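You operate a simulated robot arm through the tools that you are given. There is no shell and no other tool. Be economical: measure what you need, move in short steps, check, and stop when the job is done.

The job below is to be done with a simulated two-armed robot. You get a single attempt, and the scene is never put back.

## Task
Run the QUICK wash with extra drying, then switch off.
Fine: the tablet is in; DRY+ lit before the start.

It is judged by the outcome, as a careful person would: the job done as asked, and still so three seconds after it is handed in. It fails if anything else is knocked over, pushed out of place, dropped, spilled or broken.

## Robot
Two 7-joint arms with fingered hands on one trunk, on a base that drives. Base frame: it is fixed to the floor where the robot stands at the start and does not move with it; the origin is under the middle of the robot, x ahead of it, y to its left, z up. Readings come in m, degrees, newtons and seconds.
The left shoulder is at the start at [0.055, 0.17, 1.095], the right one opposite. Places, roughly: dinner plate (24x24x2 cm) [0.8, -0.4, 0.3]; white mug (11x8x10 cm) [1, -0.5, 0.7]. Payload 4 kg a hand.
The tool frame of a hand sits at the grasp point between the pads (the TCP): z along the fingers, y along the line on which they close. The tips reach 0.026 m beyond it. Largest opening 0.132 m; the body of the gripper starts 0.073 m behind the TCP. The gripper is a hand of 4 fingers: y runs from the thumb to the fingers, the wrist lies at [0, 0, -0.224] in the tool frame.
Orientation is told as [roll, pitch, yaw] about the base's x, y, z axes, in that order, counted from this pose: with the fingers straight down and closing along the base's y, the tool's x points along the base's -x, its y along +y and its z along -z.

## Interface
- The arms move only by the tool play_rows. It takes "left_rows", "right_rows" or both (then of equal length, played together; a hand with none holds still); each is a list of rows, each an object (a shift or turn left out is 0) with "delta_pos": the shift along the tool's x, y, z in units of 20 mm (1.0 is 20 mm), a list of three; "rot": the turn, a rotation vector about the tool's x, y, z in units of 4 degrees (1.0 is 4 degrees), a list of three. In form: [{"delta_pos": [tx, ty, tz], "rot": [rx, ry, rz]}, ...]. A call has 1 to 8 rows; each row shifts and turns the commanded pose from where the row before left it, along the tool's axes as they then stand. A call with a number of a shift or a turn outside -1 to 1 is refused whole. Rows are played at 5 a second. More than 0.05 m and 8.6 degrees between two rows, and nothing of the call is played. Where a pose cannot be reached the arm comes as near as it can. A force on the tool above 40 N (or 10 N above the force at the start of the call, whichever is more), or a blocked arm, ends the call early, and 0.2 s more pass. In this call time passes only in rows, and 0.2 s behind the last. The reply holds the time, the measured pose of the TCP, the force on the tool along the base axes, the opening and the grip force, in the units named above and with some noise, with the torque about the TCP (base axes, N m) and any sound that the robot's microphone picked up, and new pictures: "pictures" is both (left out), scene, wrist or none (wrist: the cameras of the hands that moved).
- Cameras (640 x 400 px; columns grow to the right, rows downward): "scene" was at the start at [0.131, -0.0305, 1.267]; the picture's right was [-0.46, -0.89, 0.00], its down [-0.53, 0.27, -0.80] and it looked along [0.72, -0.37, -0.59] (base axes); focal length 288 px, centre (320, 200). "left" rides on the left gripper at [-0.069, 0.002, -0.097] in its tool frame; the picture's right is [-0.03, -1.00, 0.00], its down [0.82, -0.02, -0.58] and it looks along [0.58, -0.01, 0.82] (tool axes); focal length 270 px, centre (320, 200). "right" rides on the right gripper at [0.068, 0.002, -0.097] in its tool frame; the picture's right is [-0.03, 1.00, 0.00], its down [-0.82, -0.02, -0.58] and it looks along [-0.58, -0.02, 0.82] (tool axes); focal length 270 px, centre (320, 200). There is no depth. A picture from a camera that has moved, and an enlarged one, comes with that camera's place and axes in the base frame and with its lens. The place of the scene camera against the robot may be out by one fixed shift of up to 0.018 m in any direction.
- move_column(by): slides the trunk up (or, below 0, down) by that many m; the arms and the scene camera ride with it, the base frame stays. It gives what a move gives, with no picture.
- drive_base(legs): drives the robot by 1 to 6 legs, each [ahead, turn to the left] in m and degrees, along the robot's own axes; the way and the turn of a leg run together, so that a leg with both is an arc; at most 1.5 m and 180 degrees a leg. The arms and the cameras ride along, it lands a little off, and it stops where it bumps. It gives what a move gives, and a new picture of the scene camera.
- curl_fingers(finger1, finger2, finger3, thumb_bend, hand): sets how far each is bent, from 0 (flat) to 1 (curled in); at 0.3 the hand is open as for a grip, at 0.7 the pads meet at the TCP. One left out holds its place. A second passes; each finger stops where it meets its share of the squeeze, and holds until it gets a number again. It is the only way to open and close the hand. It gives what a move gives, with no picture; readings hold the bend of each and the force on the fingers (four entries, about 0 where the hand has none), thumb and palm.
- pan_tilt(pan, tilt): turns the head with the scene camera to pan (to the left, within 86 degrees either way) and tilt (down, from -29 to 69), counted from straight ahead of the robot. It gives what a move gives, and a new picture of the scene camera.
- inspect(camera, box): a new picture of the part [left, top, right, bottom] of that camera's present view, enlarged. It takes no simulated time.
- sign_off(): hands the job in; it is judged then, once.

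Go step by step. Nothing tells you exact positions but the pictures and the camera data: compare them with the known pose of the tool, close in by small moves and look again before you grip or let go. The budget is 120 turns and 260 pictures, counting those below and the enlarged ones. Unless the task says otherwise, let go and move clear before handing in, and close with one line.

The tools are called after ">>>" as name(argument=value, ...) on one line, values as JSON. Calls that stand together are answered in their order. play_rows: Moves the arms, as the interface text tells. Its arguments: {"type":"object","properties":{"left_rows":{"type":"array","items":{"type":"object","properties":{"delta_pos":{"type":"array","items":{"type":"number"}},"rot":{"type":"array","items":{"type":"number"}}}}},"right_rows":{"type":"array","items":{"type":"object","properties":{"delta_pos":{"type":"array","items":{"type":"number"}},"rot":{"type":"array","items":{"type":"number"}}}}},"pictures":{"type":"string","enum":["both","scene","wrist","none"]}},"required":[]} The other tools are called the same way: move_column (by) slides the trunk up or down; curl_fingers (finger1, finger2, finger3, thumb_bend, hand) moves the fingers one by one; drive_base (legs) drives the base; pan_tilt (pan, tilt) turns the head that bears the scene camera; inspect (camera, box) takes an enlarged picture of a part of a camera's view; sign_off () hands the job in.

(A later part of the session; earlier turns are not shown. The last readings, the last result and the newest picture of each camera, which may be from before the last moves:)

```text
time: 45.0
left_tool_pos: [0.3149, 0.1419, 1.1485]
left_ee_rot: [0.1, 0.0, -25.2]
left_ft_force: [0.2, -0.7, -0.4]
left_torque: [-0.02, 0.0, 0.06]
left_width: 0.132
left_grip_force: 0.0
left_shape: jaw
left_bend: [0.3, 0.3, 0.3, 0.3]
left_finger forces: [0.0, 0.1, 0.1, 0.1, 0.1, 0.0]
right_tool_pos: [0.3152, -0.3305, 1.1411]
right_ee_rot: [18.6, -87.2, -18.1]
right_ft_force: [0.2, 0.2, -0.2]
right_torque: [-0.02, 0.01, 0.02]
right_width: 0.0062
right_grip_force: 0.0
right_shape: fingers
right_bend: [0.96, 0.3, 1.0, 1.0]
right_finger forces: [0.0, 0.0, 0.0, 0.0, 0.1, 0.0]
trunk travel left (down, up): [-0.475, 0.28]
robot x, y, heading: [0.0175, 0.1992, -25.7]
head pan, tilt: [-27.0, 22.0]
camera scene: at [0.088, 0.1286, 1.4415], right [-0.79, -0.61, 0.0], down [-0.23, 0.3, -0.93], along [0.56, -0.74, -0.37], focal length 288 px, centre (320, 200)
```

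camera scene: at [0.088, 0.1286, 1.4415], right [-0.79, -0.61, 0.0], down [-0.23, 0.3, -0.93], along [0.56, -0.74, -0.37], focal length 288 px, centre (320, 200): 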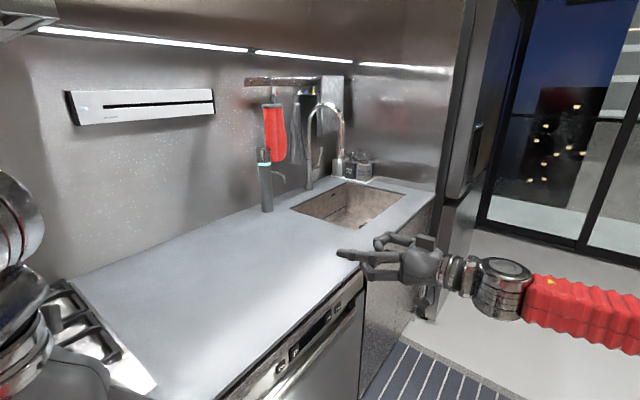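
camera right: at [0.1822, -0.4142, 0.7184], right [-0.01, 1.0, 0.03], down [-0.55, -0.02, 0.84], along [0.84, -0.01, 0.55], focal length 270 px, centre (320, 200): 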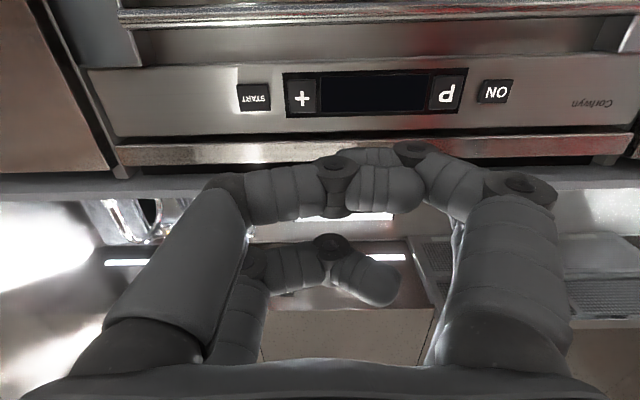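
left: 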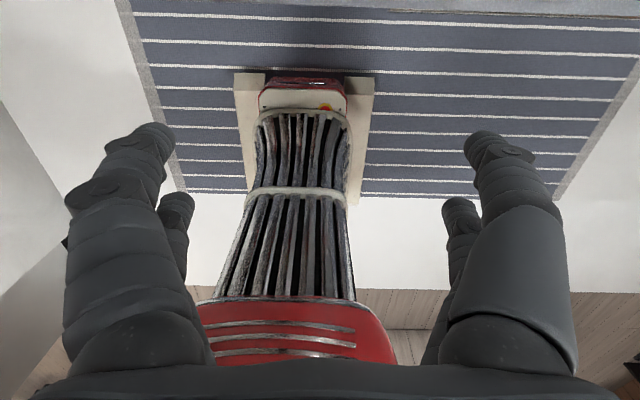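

View is clear. Lowering the trunk 0.36 m so the fingertip reaches button level in front of the panel.

>>> move_column(by=-0.36)

>>> pan_tilt(pan=-22, tilt=30)

>>> inspect(camera="right", box=[0, 0, 640, 400])

```text
time: 48.1
left_tool_pos: [0.3303, 0.1348, 0.8474]
left_ee_rot: [0.4, -11.3, -23.8]
left_ft_force: [0.2, 0.6, 0.6]
left_torque: [-0.01, -0.04, -0.03]
left_width: 0.132
left_grip_force: 0.0
left_shape: jaw
left_bend: [0.3, 0.3, 0.3, 0.3]
left_finger forces: [0.0, 0.0, 0.0, 0.0, 0.1, 0.0]
right_tool_pos: [0.3116, -0.3351, 0.7991]
right_ee_rot: [23.4, -87.5, -22.8]
right_ft_force: [0.2, -0.3, 1.2]
right_torque: [0.02, 0.09, -0.04]
right_width: 0.006
right_grip_force: 0.0
right_shape: fingers
right_bend: [0.96, 0.3, 1.0, 1.0]
right_finger forces: [0.1, 0.0, 0.0, 0.0, 0.1, 0.0]
trunk travel left (down, up): [-0.13, 0.625]
robot x, y, heading: [0.0157, 0.2079, -25.2]
head pan, tilt: [-27.0, 22.0]
stopped: the arm was blocked; the commanded pose is now the measured one
```

```text
time: 48.8
left_tool_pos: [0.331, 0.1351, 0.8476]
left_ee_rot: [0.2, -11.4, -23.9]
left_ft_force: [-0.7, -0.4, -0.3]
left_torque: [0.01, 0.02, -0.01]
left_width: 0.132
left_grip_force: 0.0
left_shape: jaw
left_bend: [0.3, 0.3, 0.3, 0.3]
left_finger forces: [0.0, 0.0, 0.1, 0.0, 0.0, 0.0]
right_tool_pos: [0.3121, -0.3348, 0.7995]
right_ee_rot: [22.7, -87.4, -22.1]
right_ft_force: [-0.4, 0.8, 0.4]
right_torque: [0.01, 0.02, 0.01]
right_width: 0.0061
right_grip_force: 0.0
right_shape: fingers
right_bend: [0.96, 0.3, 1.0, 1.0]
right_finger forces: [0.0, 0.0, 0.0, 0.0, 0.0, 0.1]
trunk travel left (down, up): [-0.13, 0.625]
robot x, y, heading: [0.0152, 0.2056, -25.2]
head pan, tilt: [-22.0, 30.0]
camera scene: at [0.1698, 0.0944, 1.0819], right [-0.73, -0.68, -0.02], down [-0.31, 0.36, -0.88], along [0.6, -0.64, -0.48], focal length 288 px, centre (320, 200)
```

scene: 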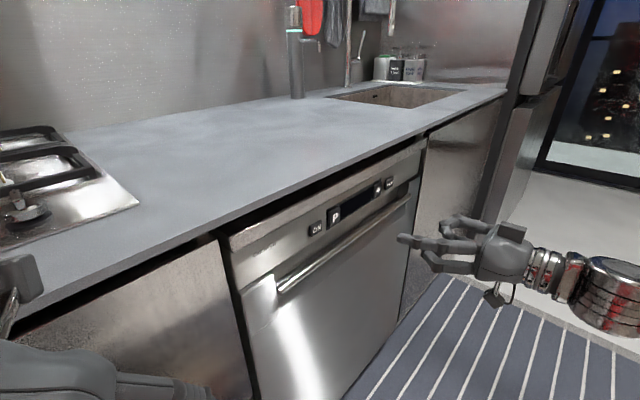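

```text
1.00 times, centred on (320, 200) of right (not enlarged: the box is as wide or as high as the picture)
camera zoom: at [0.2127, -0.3332, 0.7349], right [-0.01, 1.0, 0.04], down [-0.54, -0.04, 0.84], along [0.84, -0.02, 0.54], focal length 270 px, centre (320, 200)
```

zoom: 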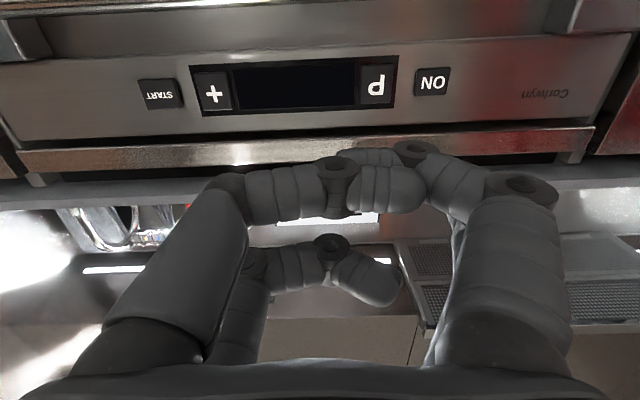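

The left arm got blocked, probably touching the counter or hob edge. I'll raise the trunk 6 cm and look left.

>>> move_column(by=0.06)

>>> pan_tilt(pan=45, tilt=35)

```text
time: 49.8
left_tool_pos: [0.3401, 0.1358, 0.8938]
left_ee_rot: [0.0, -8.9, -24.0]
left_ft_force: [0.0, 0.7, 0.2]
left_torque: [-0.02, -0.03, 0.02]
left_width: 0.1321
left_grip_force: 0.0
left_shape: jaw
left_bend: [0.3, 0.3, 0.3, 0.3]
left_finger forces: [0.1, 0.0, 0.0, 0.0, 0.1, 0.1]
right_tool_pos: [0.3235, -0.337, 0.8504]
right_ee_rot: [20.5, -86.4, -20.1]
right_ft_force: [-0.5, 0.2, 0.4]
right_torque: [0.02, -0.01, 0.04]
right_width: 0.0064
right_grip_force: 0.2
right_shape: fingers
right_bend: [0.96, 0.3, 1.0, 1.0]
right_finger forces: [0.0, 0.0, 0.0, 0.0, 0.1, 0.0]
trunk travel left (down, up): [-0.19, 0.565]
robot x, y, heading: [0.0118, 0.2051, -25.4]
head pan, tilt: [-22.0, 30.0]
```

```text
time: 51.2
left_tool_pos: [0.3407, 0.1339, 0.8948]
left_ee_rot: [0.0, -9.0, -23.9]
left_ft_force: [0.3, 0.6, 0.5]
left_torque: [0.04, 0.01, 0.02]
left_width: 0.1321
left_grip_force: 0.0
left_shape: jaw
left_bend: [0.3, 0.3, 0.3, 0.3]
left_finger forces: [0.0, 0.0, 0.0, 0.0, 0.1, 0.1]
right_tool_pos: [0.3251, -0.3377, 0.8508]
right_ee_rot: [19.9, -86.5, -19.5]
right_ft_force: [0.6, 0.4, 0.0]
right_torque: [0.01, 0.01, -0.03]
right_width: 0.0062
right_grip_force: 0.2
right_shape: fingers
right_bend: [0.96, 0.3, 1.0, 1.0]
right_finger forces: [0.0, 0.0, 0.1, 0.0, 0.0, 0.1]
trunk travel left (down, up): [-0.19, 0.565]
robot x, y, heading: [0.016, 0.2018, -25.2]
head pan, tilt: [45.0, 35.0]
camera scene: at [0.1949, 0.1947, 1.1297], right [0.34, -0.94, 0.0], down [-0.54, -0.19, -0.82], along [0.77, 0.28, -0.57], focal length 288 px, centre (320, 200)
```

scene: 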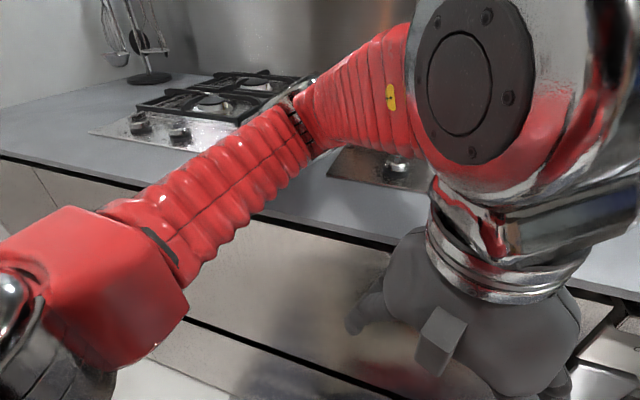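

The left elbow sits over the hob and is now clear of it. I'll leave the trunk here and lower the right hand with the arm instead.

>>> play_rows(right_rows=[{"delta_pos": [1, 0, 0]}, {"delta_pos": [1, 0, 0]}, {"delta_pos": [1, 0, 0]}, {"delta_pos": [0.6, 0, 0]}], pictures="wrist")

>>> pan_tilt(pan=-22, tilt=36)

>>> inspect(camera="scene", box=[270, 120, 470, 260])

```text
time: 52.2
left_tool_pos: [0.3412, 0.1341, 0.8957]
left_ee_rot: [0.0, -9.0, -23.8]
left_ft_force: [0.7, 0.1, -0.4]
left_torque: [0.02, 0.04, -0.01]
left_width: 0.1321
left_grip_force: 0.1
left_shape: jaw
left_bend: [0.3, 0.3, 0.3, 0.3]
left_finger forces: [0.0, 0.1, 0.1, 0.0, 0.0, 0.0]
right_tool_pos: [0.3199, -0.336, 0.7789]
right_ee_rot: [19.5, -86.5, -19.0]
right_ft_force: [-0.1, -0.4, -0.3]
right_torque: [-0.02, -0.01, -0.01]
right_width: 0.0061
right_grip_force: 0.1
right_shape: fingers
right_bend: [0.96, 0.3, 1.0, 1.0]
right_finger forces: [0.0, 0.1, 0.1, 0.1, 0.0, 0.0]
trunk travel left (down, up): [-0.19, 0.565]
robot x, y, heading: [0.0137, 0.2077, -25.2]
head pan, tilt: [45.0, 35.0]
camera right: at [0.2195, -0.3337, 0.7159], right [-0.01, 1.0, 0.05], down [-0.53, -0.04, 0.85], along [0.85, -0.02, 0.53], focal length 270 px, centre (320, 200)
```

right: 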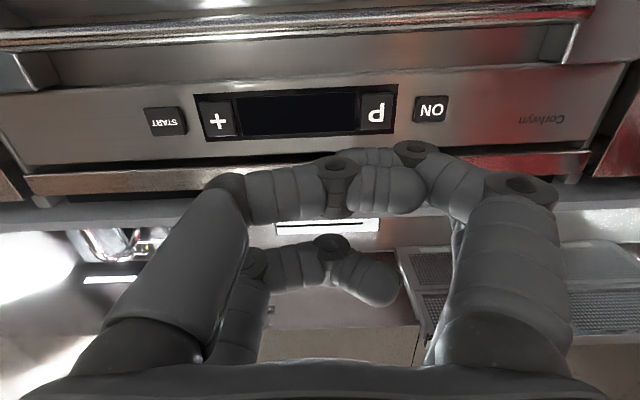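

```text
time: 53.6
left_tool_pos: [0.3407, 0.1329, 0.8945]
left_ee_rot: [0.0, -9.1, -23.9]
left_ft_force: [-0.5, 0.1, -0.1]
left_torque: [-0.01, 0.02, 0.0]
left_width: 0.1316
left_grip_force: 0.0
left_shape: jaw
left_bend: [0.3, 0.3, 0.3, 0.3]
left_finger forces: [0.1, 0.0, 0.0, 0.0, 0.0, 0.0]
right_tool_pos: [0.3199, -0.3364, 0.7803]
right_ee_rot: [20.0, -86.5, -19.4]
right_ft_force: [0.8, 0.0, 0.5]
right_torque: [0.01, 0.01, 0.0]
right_width: 0.0061
right_grip_force: 0.0
right_shape: fingers
right_bend: [0.96, 0.3, 1.0, 1.0]
right_finger forces: [0.0, 0.0, 0.1, 0.0, 0.1, 0.0]
trunk travel left (down, up): [-0.19, 0.565]
robot x, y, heading: [0.0172, 0.2048, -25.1]
head pan, tilt: [-22.0, 36.0]
camera scene: at [0.1715, 0.1006, 1.1282], right [-0.73, -0.68, 0.0], down [-0.4, 0.43, -0.81], along [0.55, -0.59, -0.59], focal length 288 px, centre (320, 200)
```

scene: 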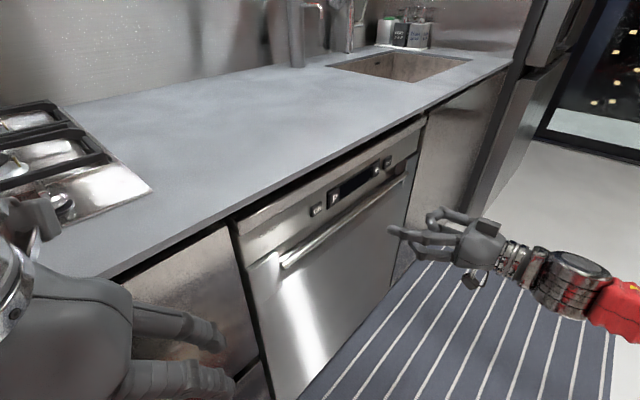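

```text
2.86 times, centred on (370, 190) of scene
camera zoom: at [0.1715, 0.1006, 1.1282], right [-0.73, -0.68, 0.0], down [-0.4, 0.43, -0.81], along [0.55, -0.59, -0.59], focal length 824 px, centre (177, 229)
```

zoom: 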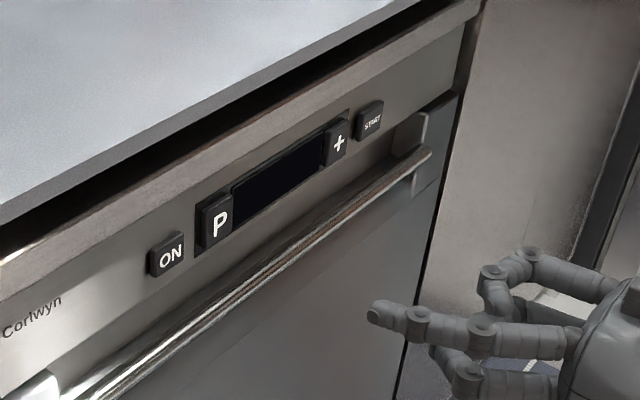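

The fingertip is level with the buttons, about 0.07 m left of the TCP. I'll align on ON and approach to a couple of centimetres.

>>> play_rows(right_rows=[{"delta_pos": [0, 1, 1]}, {"delta_pos": [0, 0.9, 1]}, {"delta_pos": [-0.1, 0, 1]}, {"delta_pos": [-0.1, 0, 1]}, {"delta_pos": [0, 0, 1]}], pictures="none")

>>> inspect(camera="scene", box=[270, 120, 470, 260])

>>> inspect(camera="right", box=[0, 0, 640, 400])

```text
time: 54.8
left_tool_pos: [0.3427, 0.1346, 0.8945]
left_ee_rot: [0.0, -8.8, -23.9]
left_ft_force: [0.0, 0.3, 0.1]
left_torque: [0.0, -0.01, 0.0]
left_width: 0.1318
left_grip_force: 0.1
left_shape: jaw
left_bend: [0.3, 0.3, 0.3, 0.3]
left_finger forces: [0.0, 0.0, 0.0, 0.0, 0.0, 0.1]
right_tool_pos: [0.4195, -0.2961, 0.7776]
right_ee_rot: [18.9, -86.5, -18.3]
right_ft_force: [0.0, 0.7, -0.6]
right_torque: [0.0, 0.03, 0.02]
right_width: 0.006
right_grip_force: 0.0
right_shape: fingers
right_bend: [0.96, 0.3, 1.0, 1.0]
right_finger forces: [0.1, 0.1, 0.0, 0.1, 0.1, 0.0]
trunk travel left (down, up): [-0.19, 0.565]
robot x, y, heading: [0.0131, 0.2024, -25.2]
head pan, tilt: [-22.0, 36.0]
```

```text
2.86 times, centred on (370, 190) of scene
camera zoom: at [0.1717, 0.1005, 1.1281], right [-0.73, -0.68, 0.0], down [-0.4, 0.43, -0.81], along [0.55, -0.59, -0.59], focal length 824 px, centre (177, 229)
```

zoom: 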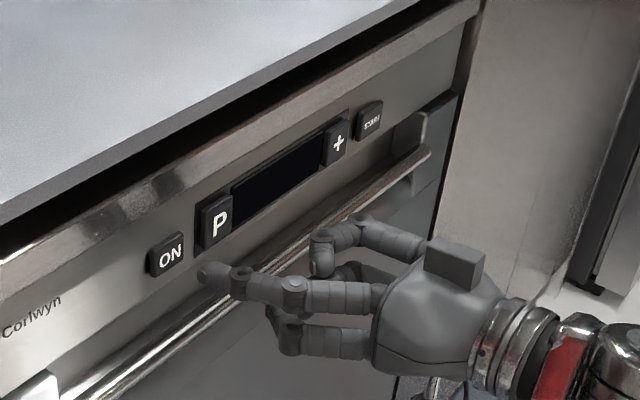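

```text
1.00 times, centred on (320, 200) of right (not enlarged: the box is as wide or as high as the picture)
camera zoom: at [0.3195, -0.2949, 0.7145], right [-0.01, 1.0, 0.05], down [-0.53, -0.04, 0.85], along [0.85, -0.02, 0.53], focal length 270 px, centre (320, 200)
```

zoom: 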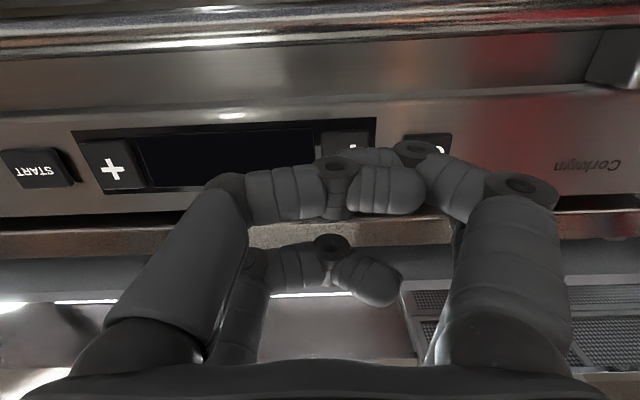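

Projected forward, the tip lands on the centre of ON. I'll advance 3 cm and then press in small steps.

>>> play_rows(right_rows=[{"delta_pos": [0, 0, 0.5]}, {"delta_pos": [0, 0, 0.5]}, {"delta_pos": [0, 0, 0.4]}], pictures="none")

>>> inspect(camera="scene", box=[270, 120, 470, 260])

```text
time: 55.6
left_tool_pos: [0.3411, 0.1333, 0.895]
left_ee_rot: [0.1, -8.8, -23.9]
left_ft_force: [0.1, -0.8, -0.4]
left_torque: [0.0, -0.01, 0.03]
left_width: 0.1319
left_grip_force: 0.1
left_shape: jaw
left_bend: [0.3, 0.3, 0.3, 0.3]
left_finger forces: [0.0, 0.1, 0.1, 0.0, 0.1, 0.0]
right_tool_pos: [0.4476, -0.296, 0.7769]
right_ee_rot: [19.4, -86.5, -19.0]
right_ft_force: [-0.6, -0.4, 0.0]
right_torque: [-0.02, 0.01, -0.01]
right_width: 0.0064
right_grip_force: 0.2
right_shape: fingers
right_bend: [0.96, 0.3, 1.0, 1.0]
right_finger forces: [0.0, 0.0, 0.0, 0.1, 0.0, 0.0]
trunk travel left (down, up): [-0.19, 0.565]
robot x, y, heading: [0.0185, 0.2061, -25.2]
head pan, tilt: [-22.0, 36.0]
```

```text
2.86 times, centred on (370, 190) of scene
camera zoom: at [0.1717, 0.1005, 1.1281], right [-0.73, -0.68, 0.0], down [-0.4, 0.43, -0.81], along [0.55, -0.59, -0.59], focal length 824 px, centre (177, 229)
```

zoom: 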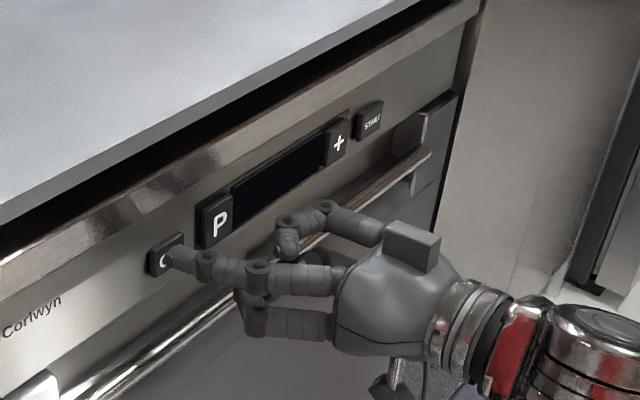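

The tip is right at the ON button. Pressing in small steps and backing off in the same call.

>>> play_rows(right_rows=[{"delta_pos": [0, 0, 0.2]}, {"delta_pos": [0, 0, 0.2]}, {"delta_pos": [0, 0, 0.2]}], pictures="scene")

>>> inspect(camera="scene", box=[300, 130, 420, 230])

```text
time: 56.4
left_tool_pos: [0.3411, 0.133, 0.8945]
left_ee_rot: [0.0, -9.0, -23.9]
left_ft_force: [-0.4, 0.6, -0.4]
left_torque: [0.02, 0.01, 0.0]
left_width: 0.1321
left_grip_force: 0.0
left_shape: jaw
left_bend: [0.3, 0.3, 0.3, 0.3]
left_finger forces: [0.1, 0.0, 0.0, 0.0, 0.0, 0.0]
right_tool_pos: [0.4578, -0.2949, 0.7756]
right_ee_rot: [19.8, -86.5, -19.3]
right_ft_force: [-2.5, -0.1, 1.0]
right_torque: [0.03, -0.07, 0.14]
right_width: 0.0063
right_grip_force: 1.1
right_shape: fingers
right_bend: [0.96, 0.3, 1.0, 1.0]
right_finger forces: [0.0, 2.3, 0.0, 0.1, 0.0, 0.0]
trunk travel left (down, up): [-0.19, 0.565]
robot x, y, heading: [0.015, 0.2024, -25.6]
head pan, tilt: [-22.0, 36.0]
heard: click
camera scene: at [0.1714, 0.1005, 1.1282], right [-0.73, -0.68, 0.0], down [-0.4, 0.43, -0.81], along [0.55, -0.59, -0.59], focal length 288 px, centre (320, 200)
```

scene: 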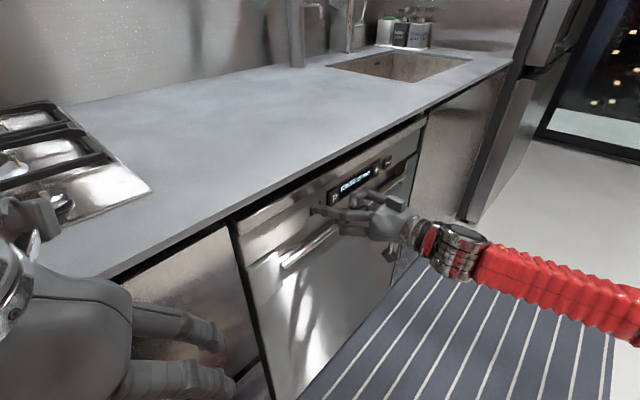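

```text
4.00 times, centred on (360, 180) of scene
camera zoom: at [0.1714, 0.1005, 1.1282], right [-0.73, -0.68, 0.0], down [-0.4, 0.43, -0.81], along [0.55, -0.59, -0.59], focal length 1153 px, centre (160, 280)
```

zoom: 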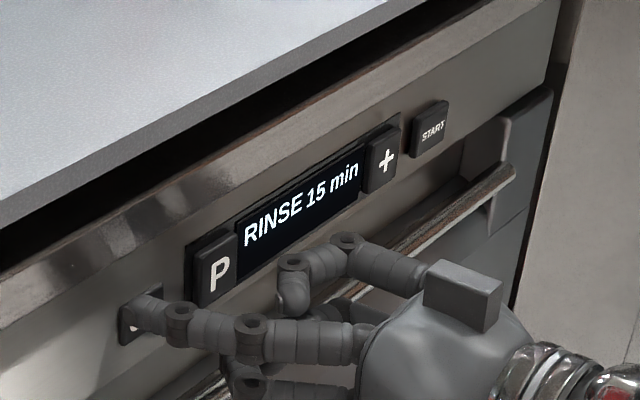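

Click heard; the display shows "RINSE 15 min". Backing off and moving over to P.

>>> play_rows(right_rows=[{"delta_pos": [0, 0, -1]}, {"delta_pos": [-0.1, -1, 0]}, {"delta_pos": [0, -1, 0]}, {"delta_pos": [0, -0.6, 0]}], pictures="none")

>>> inspect(camera="scene", box=[300, 130, 420, 230])

```text
time: 57.4
left_tool_pos: [0.3407, 0.1329, 0.8946]
left_ee_rot: [0.0, -8.9, -24.0]
left_ft_force: [-0.2, 0.5, 0.0]
left_torque: [0.0, -0.02, 0.01]
left_width: 0.1319
left_grip_force: 0.1
left_shape: jaw
left_bend: [0.3, 0.3, 0.3, 0.3]
left_finger forces: [0.0, 0.0, 0.0, 0.1, 0.0, 0.0]
right_tool_pos: [0.4401, -0.348, 0.7807]
right_ee_rot: [20.5, -86.4, -20.1]
right_ft_force: [-0.2, 0.2, 0.0]
right_torque: [0.02, -0.01, -0.02]
right_width: 0.0063
right_grip_force: 0.1
right_shape: fingers
right_bend: [0.96, 0.3, 1.0, 1.0]
right_finger forces: [0.0, 0.1, 0.1, 0.0, 0.1, 0.1]
trunk travel left (down, up): [-0.19, 0.565]
robot x, y, heading: [0.0179, 0.2065, -25.1]
head pan, tilt: [-22.0, 36.0]
```

```text
4.00 times, centred on (360, 180) of scene
camera zoom: at [0.1716, 0.1006, 1.1282], right [-0.73, -0.68, 0.0], down [-0.4, 0.43, -0.81], along [0.55, -0.59, -0.59], focal length 1153 px, centre (160, 280)
```

zoom: 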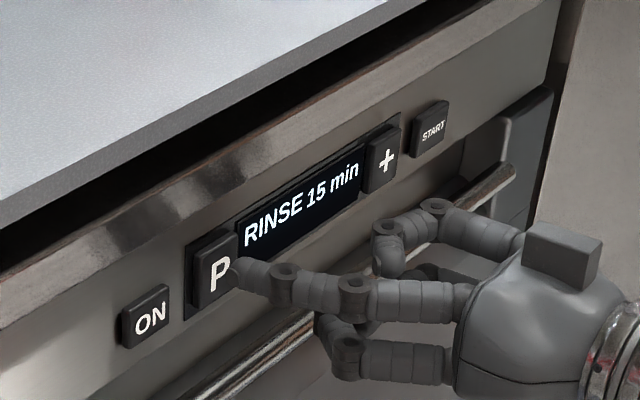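

Aligned on P (slightly high; I'll drop a few mm). Pressing once.

>>> play_rows(right_rows=[{"delta_pos": [0.2, 0, 0.5]}, {"delta_pos": [0, 0, 0.25]}, {"delta_pos": [0, 0, 0.2]}, {"delta_pos": [0, 0, -0.95]}], pictures="none")

>>> inspect(camera="scene", box=[300, 130, 420, 230])

```text
time: 58.4
left_tool_pos: [0.3425, 0.135, 0.8945]
left_ee_rot: [0.0, -9.0, -23.9]
left_ft_force: [0.6, 0.3, 0.3]
left_torque: [-0.03, -0.02, 0.03]
left_width: 0.1321
left_grip_force: 0.2
left_shape: jaw
left_bend: [0.3, 0.3, 0.3, 0.3]
left_finger forces: [0.1, 0.0, 0.1, 0.0, 0.0, 0.0]
right_tool_pos: [0.4406, -0.3474, 0.7741]
right_ee_rot: [20.1, -86.5, -19.7]
right_ft_force: [0.3, 0.6, 0.2]
right_torque: [0.0, -0.01, 0.0]
right_width: 0.0062
right_grip_force: 0.0
right_shape: fingers
right_bend: [0.96, 0.3, 1.0, 1.0]
right_finger forces: [0.0, 0.0, 0.0, 0.0, 0.0, 0.1]
trunk travel left (down, up): [-0.19, 0.565]
robot x, y, heading: [0.0152, 0.2026, -25.2]
head pan, tilt: [-22.0, 36.0]
heard: click
```

```text
4.00 times, centred on (360, 180) of scene
camera zoom: at [0.1716, 0.1006, 1.1282], right [-0.73, -0.68, 0.0], down [-0.4, 0.43, -0.81], along [0.55, -0.59, -0.59], focal length 1153 px, centre (160, 280)
```

zoom: 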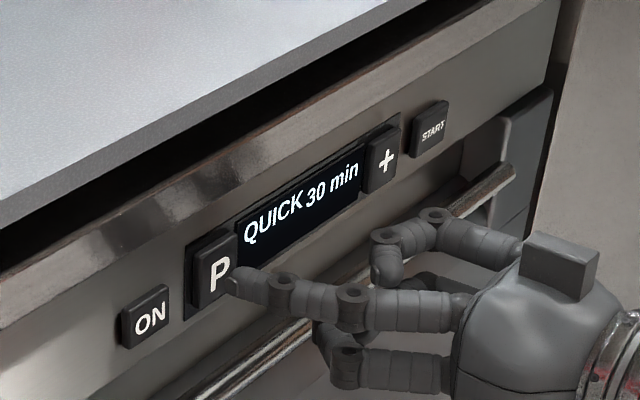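

QUICK 30 min is selected. Now moving over to the + button.

>>> play_rows(right_rows=[{"delta_pos": [0, -1, -0.5]}, {"delta_pos": [0, -1, 0]}, {"delta_pos": [0, -1, 0]}, {"delta_pos": [0, -1, 0]}, {"delta_pos": [0, -1, 0]}, {"delta_pos": [0, -1, 0]}, {"delta_pos": [0, -1, 0]}, {"delta_pos": [-0.2, -0.7, 0.3]}], pictures="none")

>>> inspect(camera="scene", box=[320, 120, 440, 220])

```text
time: 60.2
left_tool_pos: [0.3426, 0.1334, 0.8951]
left_ee_rot: [-0.1, -8.9, -23.9]
left_ft_force: [-0.2, -0.7, 0.0]
left_torque: [0.0, -0.01, 0.03]
left_width: 0.132
left_grip_force: 0.0
left_shape: jaw
left_bend: [0.3, 0.3, 0.3, 0.3]
left_finger forces: [0.1, 0.1, 0.0, 0.1, 0.1, 0.0]
right_tool_pos: [0.4368, -0.5033, 0.7779]
right_ee_rot: [19.9, -86.5, -19.4]
right_ft_force: [-0.6, 0.9, -0.3]
right_torque: [-0.01, 0.01, -0.02]
right_width: 0.0064
right_grip_force: 0.0
right_shape: fingers
right_bend: [0.96, 0.3, 1.0, 1.0]
right_finger forces: [0.1, 0.0, 0.0, 0.0, 0.0, 0.0]
trunk travel left (down, up): [-0.19, 0.565]
robot x, y, heading: [0.0189, 0.2047, -25.2]
head pan, tilt: [-22.0, 36.0]
```

```text
4.00 times, centred on (380, 170) of scene
camera zoom: at [0.1717, 0.1004, 1.1281], right [-0.73, -0.68, 0.0], down [-0.4, 0.43, -0.81], along [0.55, -0.59, -0.59], focal length 1153 px, centre (80, 320)
```

zoom: 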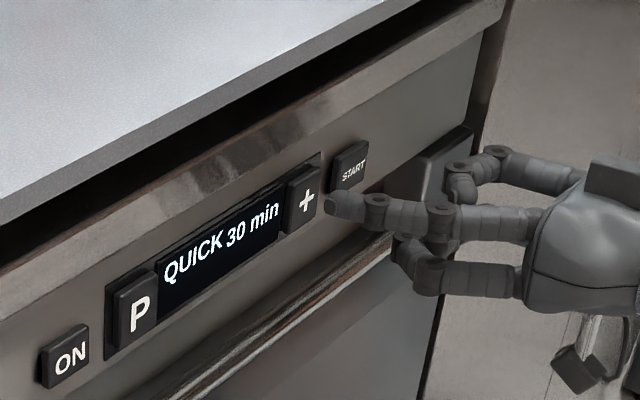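

Aligned laterally; dropping 6 mm and pressing + once.

>>> play_rows(right_rows=[{"delta_pos": [0.3, 0, 0.5]}, {"delta_pos": [0, 0, 0.3]}, {"delta_pos": [0, 0, 0.3]}, {"delta_pos": [0, 0, -1]}], pictures="none")

>>> inspect(camera="scene", box=[320, 120, 440, 220])

```text
time: 61.2
left_tool_pos: [0.3415, 0.1334, 0.8946]
left_ee_rot: [0.0, -9.1, -23.9]
left_ft_force: [0.5, 1.4, -0.4]
left_torque: [0.05, -0.02, 0.01]
left_width: 0.1317
left_grip_force: 0.2
left_shape: jaw
left_bend: [0.3, 0.3, 0.3, 0.3]
left_finger forces: [0.0, 0.0, 0.1, 0.0, 0.1, 0.1]
right_tool_pos: [0.4372, -0.5016, 0.7703]
right_ee_rot: [19.6, -86.5, -19.3]
right_ft_force: [-1.0, -0.3, -0.1]
right_torque: [0.02, 0.02, 0.01]
right_width: 0.0062
right_grip_force: 0.1
right_shape: fingers
right_bend: [0.96, 0.3, 1.0, 1.0]
right_finger forces: [0.0, 0.1, 0.0, 0.1, 0.1, 0.1]
trunk travel left (down, up): [-0.19, 0.565]
robot x, y, heading: [0.0146, 0.2002, -25.2]
head pan, tilt: [-22.0, 36.0]
heard: click
```

```text
4.00 times, centred on (380, 170) of scene
camera zoom: at [0.1717, 0.1006, 1.1282], right [-0.73, -0.68, 0.0], down [-0.4, 0.43, -0.81], along [0.55, -0.59, -0.59], focal length 1153 px, centre (80, 320)
```

zoom: 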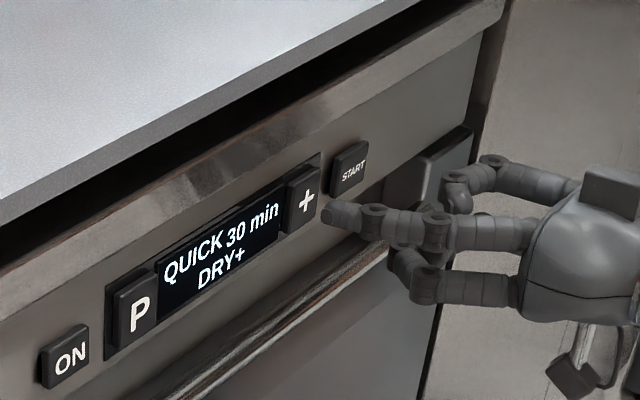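

DRY+ is lit with QUICK. Moving to START and pressing it.

>>> play_rows(right_rows=[{"delta_pos": [-0.2, -1, -0.2]}, {"delta_pos": [0, -1, 0]}, {"delta_pos": [0, -0.6, 0.2]}], pictures="none")

>>> inspect(camera="scene", box=[320, 120, 440, 220])

```text
time: 62.0
left_tool_pos: [0.3411, 0.1348, 0.8948]
left_ee_rot: [0.0, -8.9, -23.9]
left_ft_force: [0.0, 0.6, -0.3]
left_torque: [0.03, -0.02, 0.0]
left_width: 0.132
left_grip_force: 0.1
left_shape: jaw
left_bend: [0.3, 0.3, 0.3, 0.3]
left_finger forces: [0.0, 0.1, 0.0, 0.0, 0.0, 0.1]
right_tool_pos: [0.4395, -0.553, 0.772]
right_ee_rot: [19.8, -86.3, -19.3]
right_ft_force: [0.2, -0.1, -0.7]
right_torque: [-0.01, -0.04, -0.02]
right_width: 0.0062
right_grip_force: 0.0
right_shape: fingers
right_bend: [0.96, 0.3, 1.0, 1.0]
right_finger forces: [0.0, 0.0, 0.0, 0.1, 0.0, 0.0]
trunk travel left (down, up): [-0.19, 0.565]
robot x, y, heading: [0.0173, 0.2062, -25.2]
head pan, tilt: [-22.0, 36.0]
```

```text
4.00 times, centred on (380, 170) of scene
camera zoom: at [0.1718, 0.1004, 1.1281], right [-0.73, -0.68, 0.0], down [-0.4, 0.43, -0.81], along [0.55, -0.59, -0.59], focal length 1153 px, centre (80, 320)
```

zoom: 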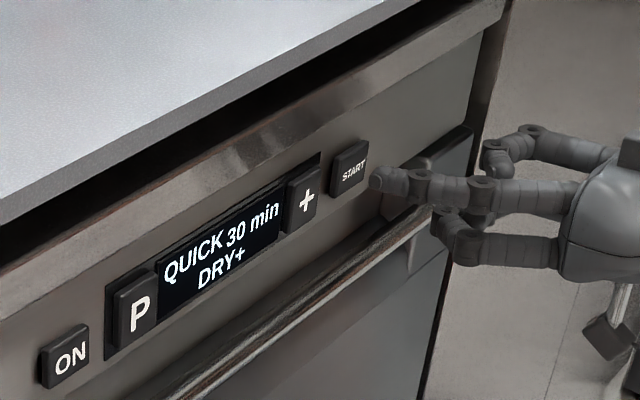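

>>> play_rows(right_rows=[{"delta_pos": [0, 0, 0.5]}, {"delta_pos": [0, 0, 0.3]}, {"delta_pos": [0, 0, 0.3]}, {"delta_pos": [0, 0, -1]}], pictures="none")

>>> inspect(camera="scene", box=[320, 120, 440, 220])

```text
time: 63.0
left_tool_pos: [0.3421, 0.1331, 0.8954]
left_ee_rot: [0.0, -9.0, -24.0]
left_ft_force: [0.4, 0.5, -0.2]
left_torque: [0.0, -0.01, 0.0]
left_width: 0.1323
left_grip_force: 0.1
left_shape: jaw
left_bend: [0.3, 0.3, 0.3, 0.3]
left_finger forces: [0.0, 0.0, 0.0, 0.0, 0.0, 0.0]
right_tool_pos: [0.4421, -0.5547, 0.7733]
right_ee_rot: [19.8, -86.5, -19.3]
right_ft_force: [-1.0, 0.7, -0.8]
right_torque: [0.0, -0.02, 0.02]
right_width: 0.0059
right_grip_force: 0.0
right_shape: fingers
right_bend: [0.96, 0.3, 1.0, 1.0]
right_finger forces: [0.0, 0.0, 0.0, 0.0, 0.0, 0.0]
trunk travel left (down, up): [-0.19, 0.565]
robot x, y, heading: [0.0145, 0.2027, -25.2]
head pan, tilt: [-22.0, 36.0]
heard: click
```

```text
4.00 times, centred on (380, 170) of scene
camera zoom: at [0.1717, 0.1006, 1.1282], right [-0.73, -0.68, 0.0], down [-0.4, 0.43, -0.81], along [0.55, -0.59, -0.59], focal length 1153 px, centre (80, 320)
```

zoom: 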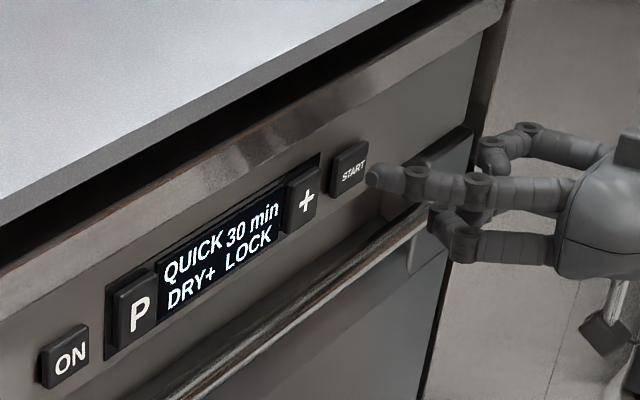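

START clicked and "LOCK" appeared; it may mean the door is locked while running, or a key lock. I'll back off and wait to see whether the display changes.

>>> play_rows(right_rows=[{"delta_pos": [0, 0, -0.5]}, {}, {}, {}, {}, {}, {}, {}], pictures="none")

>>> inspect(camera="scene", box=[320, 120, 440, 220])

```text
time: 64.8
left_tool_pos: [0.341, 0.1338, 0.8957]
left_ee_rot: [0.0, -8.9, -23.9]
left_ft_force: [0.9, 0.4, 0.9]
left_torque: [0.02, -0.01, -0.01]
left_width: 0.1318
left_grip_force: 0.1
left_shape: jaw
left_bend: [0.3, 0.3, 0.3, 0.3]
left_finger forces: [0.0, 0.0, 0.0, 0.0, 0.1, 0.1]
right_tool_pos: [0.4316, -0.5544, 0.7734]
right_ee_rot: [20.1, -86.5, -19.5]
right_ft_force: [0.5, -0.4, -0.5]
right_torque: [0.02, 0.04, -0.01]
right_width: 0.0063
right_grip_force: 0.1
right_shape: fingers
right_bend: [0.96, 0.3, 1.0, 1.0]
right_finger forces: [0.1, 0.1, 0.0, 0.0, 0.0, 0.0]
trunk travel left (down, up): [-0.19, 0.565]
robot x, y, heading: [0.0165, 0.2049, -25.2]
head pan, tilt: [-22.0, 36.0]
```

```text
4.00 times, centred on (380, 170) of scene
camera zoom: at [0.1717, 0.1005, 1.1281], right [-0.73, -0.68, 0.0], down [-0.4, 0.43, -0.81], along [0.55, -0.59, -0.59], focal length 1153 px, centre (80, 320)
```

zoom: 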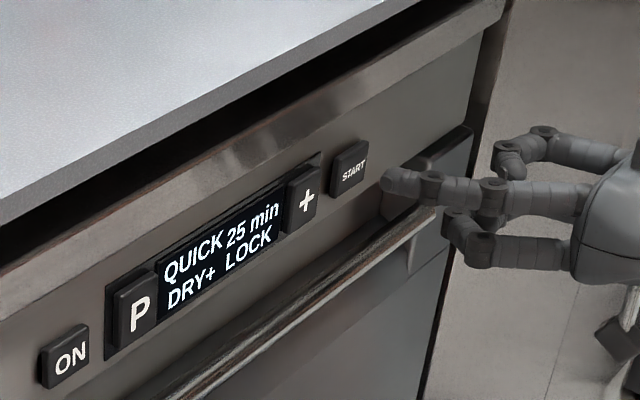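

It's running: 25 min left, dropping about 5 min every 2 s. Meanwhile I'll move the finger back in front of ON, staying clear of the panel.

>>> play_rows(right_rows=[{"delta_pos": [0, 0, -1]}, {"delta_pos": [0, 1, 0]}, {"delta_pos": [0, 1, 0]}, {"delta_pos": [0, 1, 0]}, {"delta_pos": [0, 1, 0]}, {"delta_pos": [0, 1, 0]}, {"delta_pos": [0, 1, 0]}, {"delta_pos": [0, 1, 0]}], pictures="none")

>>> play_rows(right_rows=[{"delta_pos": [0, 1, 0]}, {"delta_pos": [0, 1, 0]}, {"delta_pos": [0, 1, 0]}, {"delta_pos": [0, 1, 0]}, {"delta_pos": [0, 1, 0]}, {"delta_pos": [-0.2, 0.9, 0]}, {"delta_pos": [0, 0, 0]}, {"delta_pos": [0, 0, 0]}], pictures="none")

>>> inspect(camera="scene", box=[300, 130, 420, 230])

```text
time: 66.6
left_tool_pos: [0.3418, 0.134, 0.894]
left_ee_rot: [0.0, -8.9, -23.9]
left_ft_force: [0.5, 0.9, -0.1]
left_torque: [-0.02, 0.02, -0.01]
left_width: 0.132
left_grip_force: 0.0
left_shape: jaw
left_bend: [0.3, 0.3, 0.3, 0.3]
left_finger forces: [0.0, 0.0, 0.0, 0.1, 0.1, 0.0]
right_tool_pos: [0.4105, -0.4139, 0.7759]
right_ee_rot: [19.6, -86.5, -19.2]
right_ft_force: [0.0, 0.4, -1.4]
right_torque: [0.02, 0.02, -0.02]
right_width: 0.0064
right_grip_force: 0.1
right_shape: fingers
right_bend: [0.96, 0.3, 1.0, 1.0]
right_finger forces: [0.0, 0.0, 0.0, 0.0, 0.1, 0.0]
trunk travel left (down, up): [-0.19, 0.565]
robot x, y, heading: [0.0139, 0.2029, -25.3]
head pan, tilt: [-22.0, 36.0]
```

```text
time: 68.4
left_tool_pos: [0.3411, 0.1345, 0.8942]
left_ee_rot: [0.0, -8.9, -23.9]
left_ft_force: [0.0, -0.8, 0.8]
left_torque: [0.03, 0.0, 0.01]
left_width: 0.1319
left_grip_force: 0.0
left_shape: jaw
left_bend: [0.3, 0.3, 0.3, 0.3]
left_finger forces: [0.1, 0.0, 0.0, 0.1, 0.0, 0.0]
right_tool_pos: [0.4091, -0.2977, 0.783]
right_ee_rot: [19.9, -86.5, -19.4]
right_ft_force: [-0.2, -0.4, -0.1]
right_torque: [-0.01, -0.02, -0.01]
right_width: 0.0063
right_grip_force: 0.1
right_shape: fingers
right_bend: [0.96, 0.3, 1.0, 1.0]
right_finger forces: [0.1, 0.0, 0.1, 0.1, 0.0, 0.1]
trunk travel left (down, up): [-0.19, 0.565]
robot x, y, heading: [0.0182, 0.2028, -25.4]
head pan, tilt: [-22.0, 36.0]
```

```text
4.00 times, centred on (360, 180) of scene
camera zoom: at [0.1716, 0.1005, 1.1282], right [-0.73, -0.68, 0.0], down [-0.4, 0.43, -0.81], along [0.55, -0.59, -0.59], focal length 1153 px, centre (160, 280)
```

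zoom: 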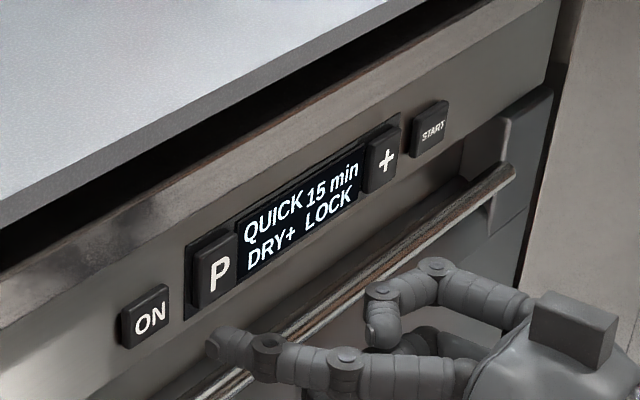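

15 min left. Waiting clear of the panel.

>>> play_rows(right_rows=[{}, {}, {}, {}, {}, {}, {}, {}], pictures="none")

>>> play_rows(right_rows=[{}, {}, {}, {}, {}, {}, {}, {}], pictures="none")

>>> play_rows(right_rows=[{}, {}, {}, {}, {}, {}, {}, {}], pictures="none")

>>> inspect(camera="scene", box=[300, 130, 420, 230])

```text
time: 70.2
left_tool_pos: [0.341, 0.1346, 0.895]
left_ee_rot: [0.0, -8.9, -23.9]
left_ft_force: [1.7, -0.3, 0.1]
left_torque: [-0.04, -0.01, 0.02]
left_width: 0.1321
left_grip_force: 0.1
left_shape: jaw
left_bend: [0.3, 0.3, 0.3, 0.3]
left_finger forces: [0.0, 0.1, 0.0, 0.1, 0.0, 0.1]
right_tool_pos: [0.4094, -0.2975, 0.7826]
right_ee_rot: [20.0, -86.4, -19.3]
right_ft_force: [0.2, 0.5, 0.1]
right_torque: [0.01, 0.0, 0.02]
right_width: 0.0063
right_grip_force: 0.0
right_shape: fingers
right_bend: [0.96, 0.3, 1.0, 1.0]
right_finger forces: [0.1, 0.0, 0.0, 0.0, 0.0, 0.0]
trunk travel left (down, up): [-0.19, 0.565]
robot x, y, heading: [0.0194, 0.2016, -25.2]
head pan, tilt: [-22.0, 36.0]
```

```text
time: 72.0
left_tool_pos: [0.3425, 0.1343, 0.8955]
left_ee_rot: [-0.1, -8.9, -23.9]
left_ft_force: [0.2, -0.1, -0.3]
left_torque: [-0.02, -0.01, 0.01]
left_width: 0.1319
left_grip_force: 0.1
left_shape: jaw
left_bend: [0.3, 0.3, 0.3, 0.3]
left_finger forces: [0.0, 0.0, 0.0, 0.0, 0.0, 0.0]
right_tool_pos: [0.4101, -0.2965, 0.7843]
right_ee_rot: [19.9, -86.5, -19.4]
right_ft_force: [-0.5, 0.3, 0.6]
right_torque: [-0.01, 0.0, 0.05]
right_width: 0.0062
right_grip_force: 0.0
right_shape: fingers
right_bend: [0.96, 0.3, 1.0, 1.0]
right_finger forces: [0.0, 0.1, 0.1, 0.1, 0.0, 0.1]
trunk travel left (down, up): [-0.19, 0.565]
robot x, y, heading: [0.0124, 0.2034, -25.4]
head pan, tilt: [-22.0, 36.0]
```

```text
time: 73.8
left_tool_pos: [0.3405, 0.1341, 0.8957]
left_ee_rot: [-0.1, -8.8, -23.9]
left_ft_force: [0.0, -0.4, -0.5]
left_torque: [0.01, -0.01, -0.04]
left_width: 0.132
left_grip_force: 0.2
left_shape: jaw
left_bend: [0.3, 0.3, 0.3, 0.3]
left_finger forces: [0.1, 0.1, 0.0, 0.0, 0.1, 0.0]
right_tool_pos: [0.4086, -0.297, 0.7827]
right_ee_rot: [19.9, -86.5, -19.3]
right_ft_force: [0.3, -0.2, -1.1]
right_torque: [0.0, 0.03, -0.01]
right_width: 0.0065
right_grip_force: 0.1
right_shape: fingers
right_bend: [0.96, 0.3, 1.0, 1.0]
right_finger forces: [0.0, 0.0, 0.0, 0.0, 0.0, 0.0]
trunk travel left (down, up): [-0.19, 0.565]
robot x, y, heading: [0.0177, 0.2028, -25.2]
head pan, tilt: [-22.0, 36.0]
```

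```text
4.00 times, centred on (360, 180) of scene
camera zoom: at [0.1716, 0.1006, 1.1282], right [-0.73, -0.68, 0.0], down [-0.4, 0.43, -0.81], along [0.55, -0.59, -0.59], focal length 1153 px, centre (160, 280)
```

zoom: 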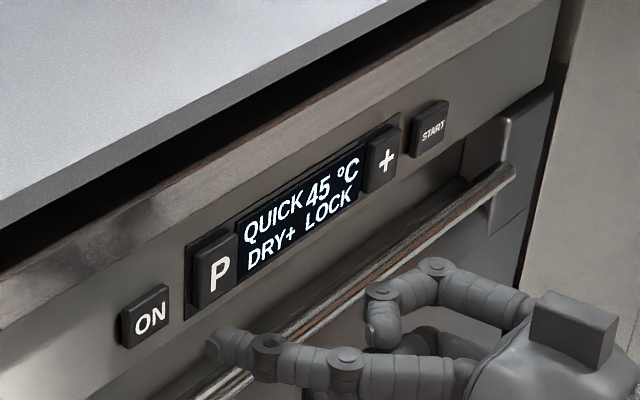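

Now the display shows 45 °C and still LOCK, presumably cooling after the wash. I'll wait until the lock clears.

>>> play_rows(right_rows=[{}, {}, {}, {}, {}, {}, {}, {}], pictures="none")

>>> play_rows(right_rows=[{}, {}, {}, {}, {}, {}, {}, {}], pictures="none")

>>> inspect(camera="scene", box=[300, 130, 420, 230])

```text
time: 75.6
left_tool_pos: [0.3409, 0.1344, 0.8948]
left_ee_rot: [0.0, -8.9, -23.9]
left_ft_force: [-0.3, -0.4, 0.8]
left_torque: [0.02, 0.0, 0.02]
left_width: 0.132
left_grip_force: 0.1
left_shape: jaw
left_bend: [0.3, 0.3, 0.3, 0.3]
left_finger forces: [0.0, 0.0, 0.0, 0.0, 0.0, 0.0]
right_tool_pos: [0.4095, -0.2967, 0.7823]
right_ee_rot: [19.9, -86.5, -19.4]
right_ft_force: [0.0, -0.7, -0.1]
right_torque: [0.01, 0.0, 0.0]
right_width: 0.0063
right_grip_force: 0.1
right_shape: fingers
right_bend: [0.96, 0.3, 1.0, 1.0]
right_finger forces: [0.1, 0.0, 0.0, 0.0, 0.1, 0.0]
trunk travel left (down, up): [-0.19, 0.565]
robot x, y, heading: [0.0167, 0.203, -25.3]
head pan, tilt: [-22.0, 36.0]
```

```text
time: 77.4
left_tool_pos: [0.3416, 0.1341, 0.8948]
left_ee_rot: [0.1, -8.9, -23.9]
left_ft_force: [-0.3, -0.2, -0.3]
left_torque: [-0.02, 0.01, 0.02]
left_width: 0.1319
left_grip_force: 0.0
left_shape: jaw
left_bend: [0.3, 0.3, 0.3, 0.3]
left_finger forces: [0.1, 0.0, 0.0, 0.1, 0.0, 0.0]
right_tool_pos: [0.4099, -0.297, 0.7829]
right_ee_rot: [20.0, -86.6, -19.4]
right_ft_force: [0.2, 0.6, 0.8]
right_torque: [-0.02, 0.02, -0.01]
right_width: 0.0062
right_grip_force: 0.0
right_shape: fingers
right_bend: [0.96, 0.3, 1.0, 1.0]
right_finger forces: [0.0, 0.0, 0.0, 0.0, 0.1, 0.0]
trunk travel left (down, up): [-0.19, 0.565]
robot x, y, heading: [0.0188, 0.2009, -25.3]
head pan, tilt: [-22.0, 36.0]
```

```text
4.00 times, centred on (360, 180) of scene
camera zoom: at [0.1716, 0.1006, 1.1282], right [-0.73, -0.68, 0.0], down [-0.4, 0.43, -0.81], along [0.55, -0.59, -0.59], focal length 1153 px, centre (160, 280)
```

zoom: 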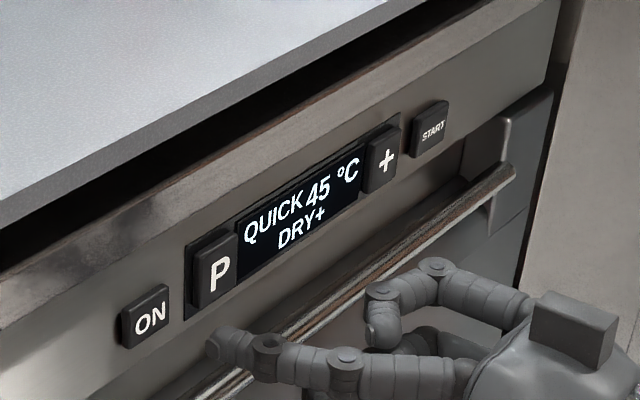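

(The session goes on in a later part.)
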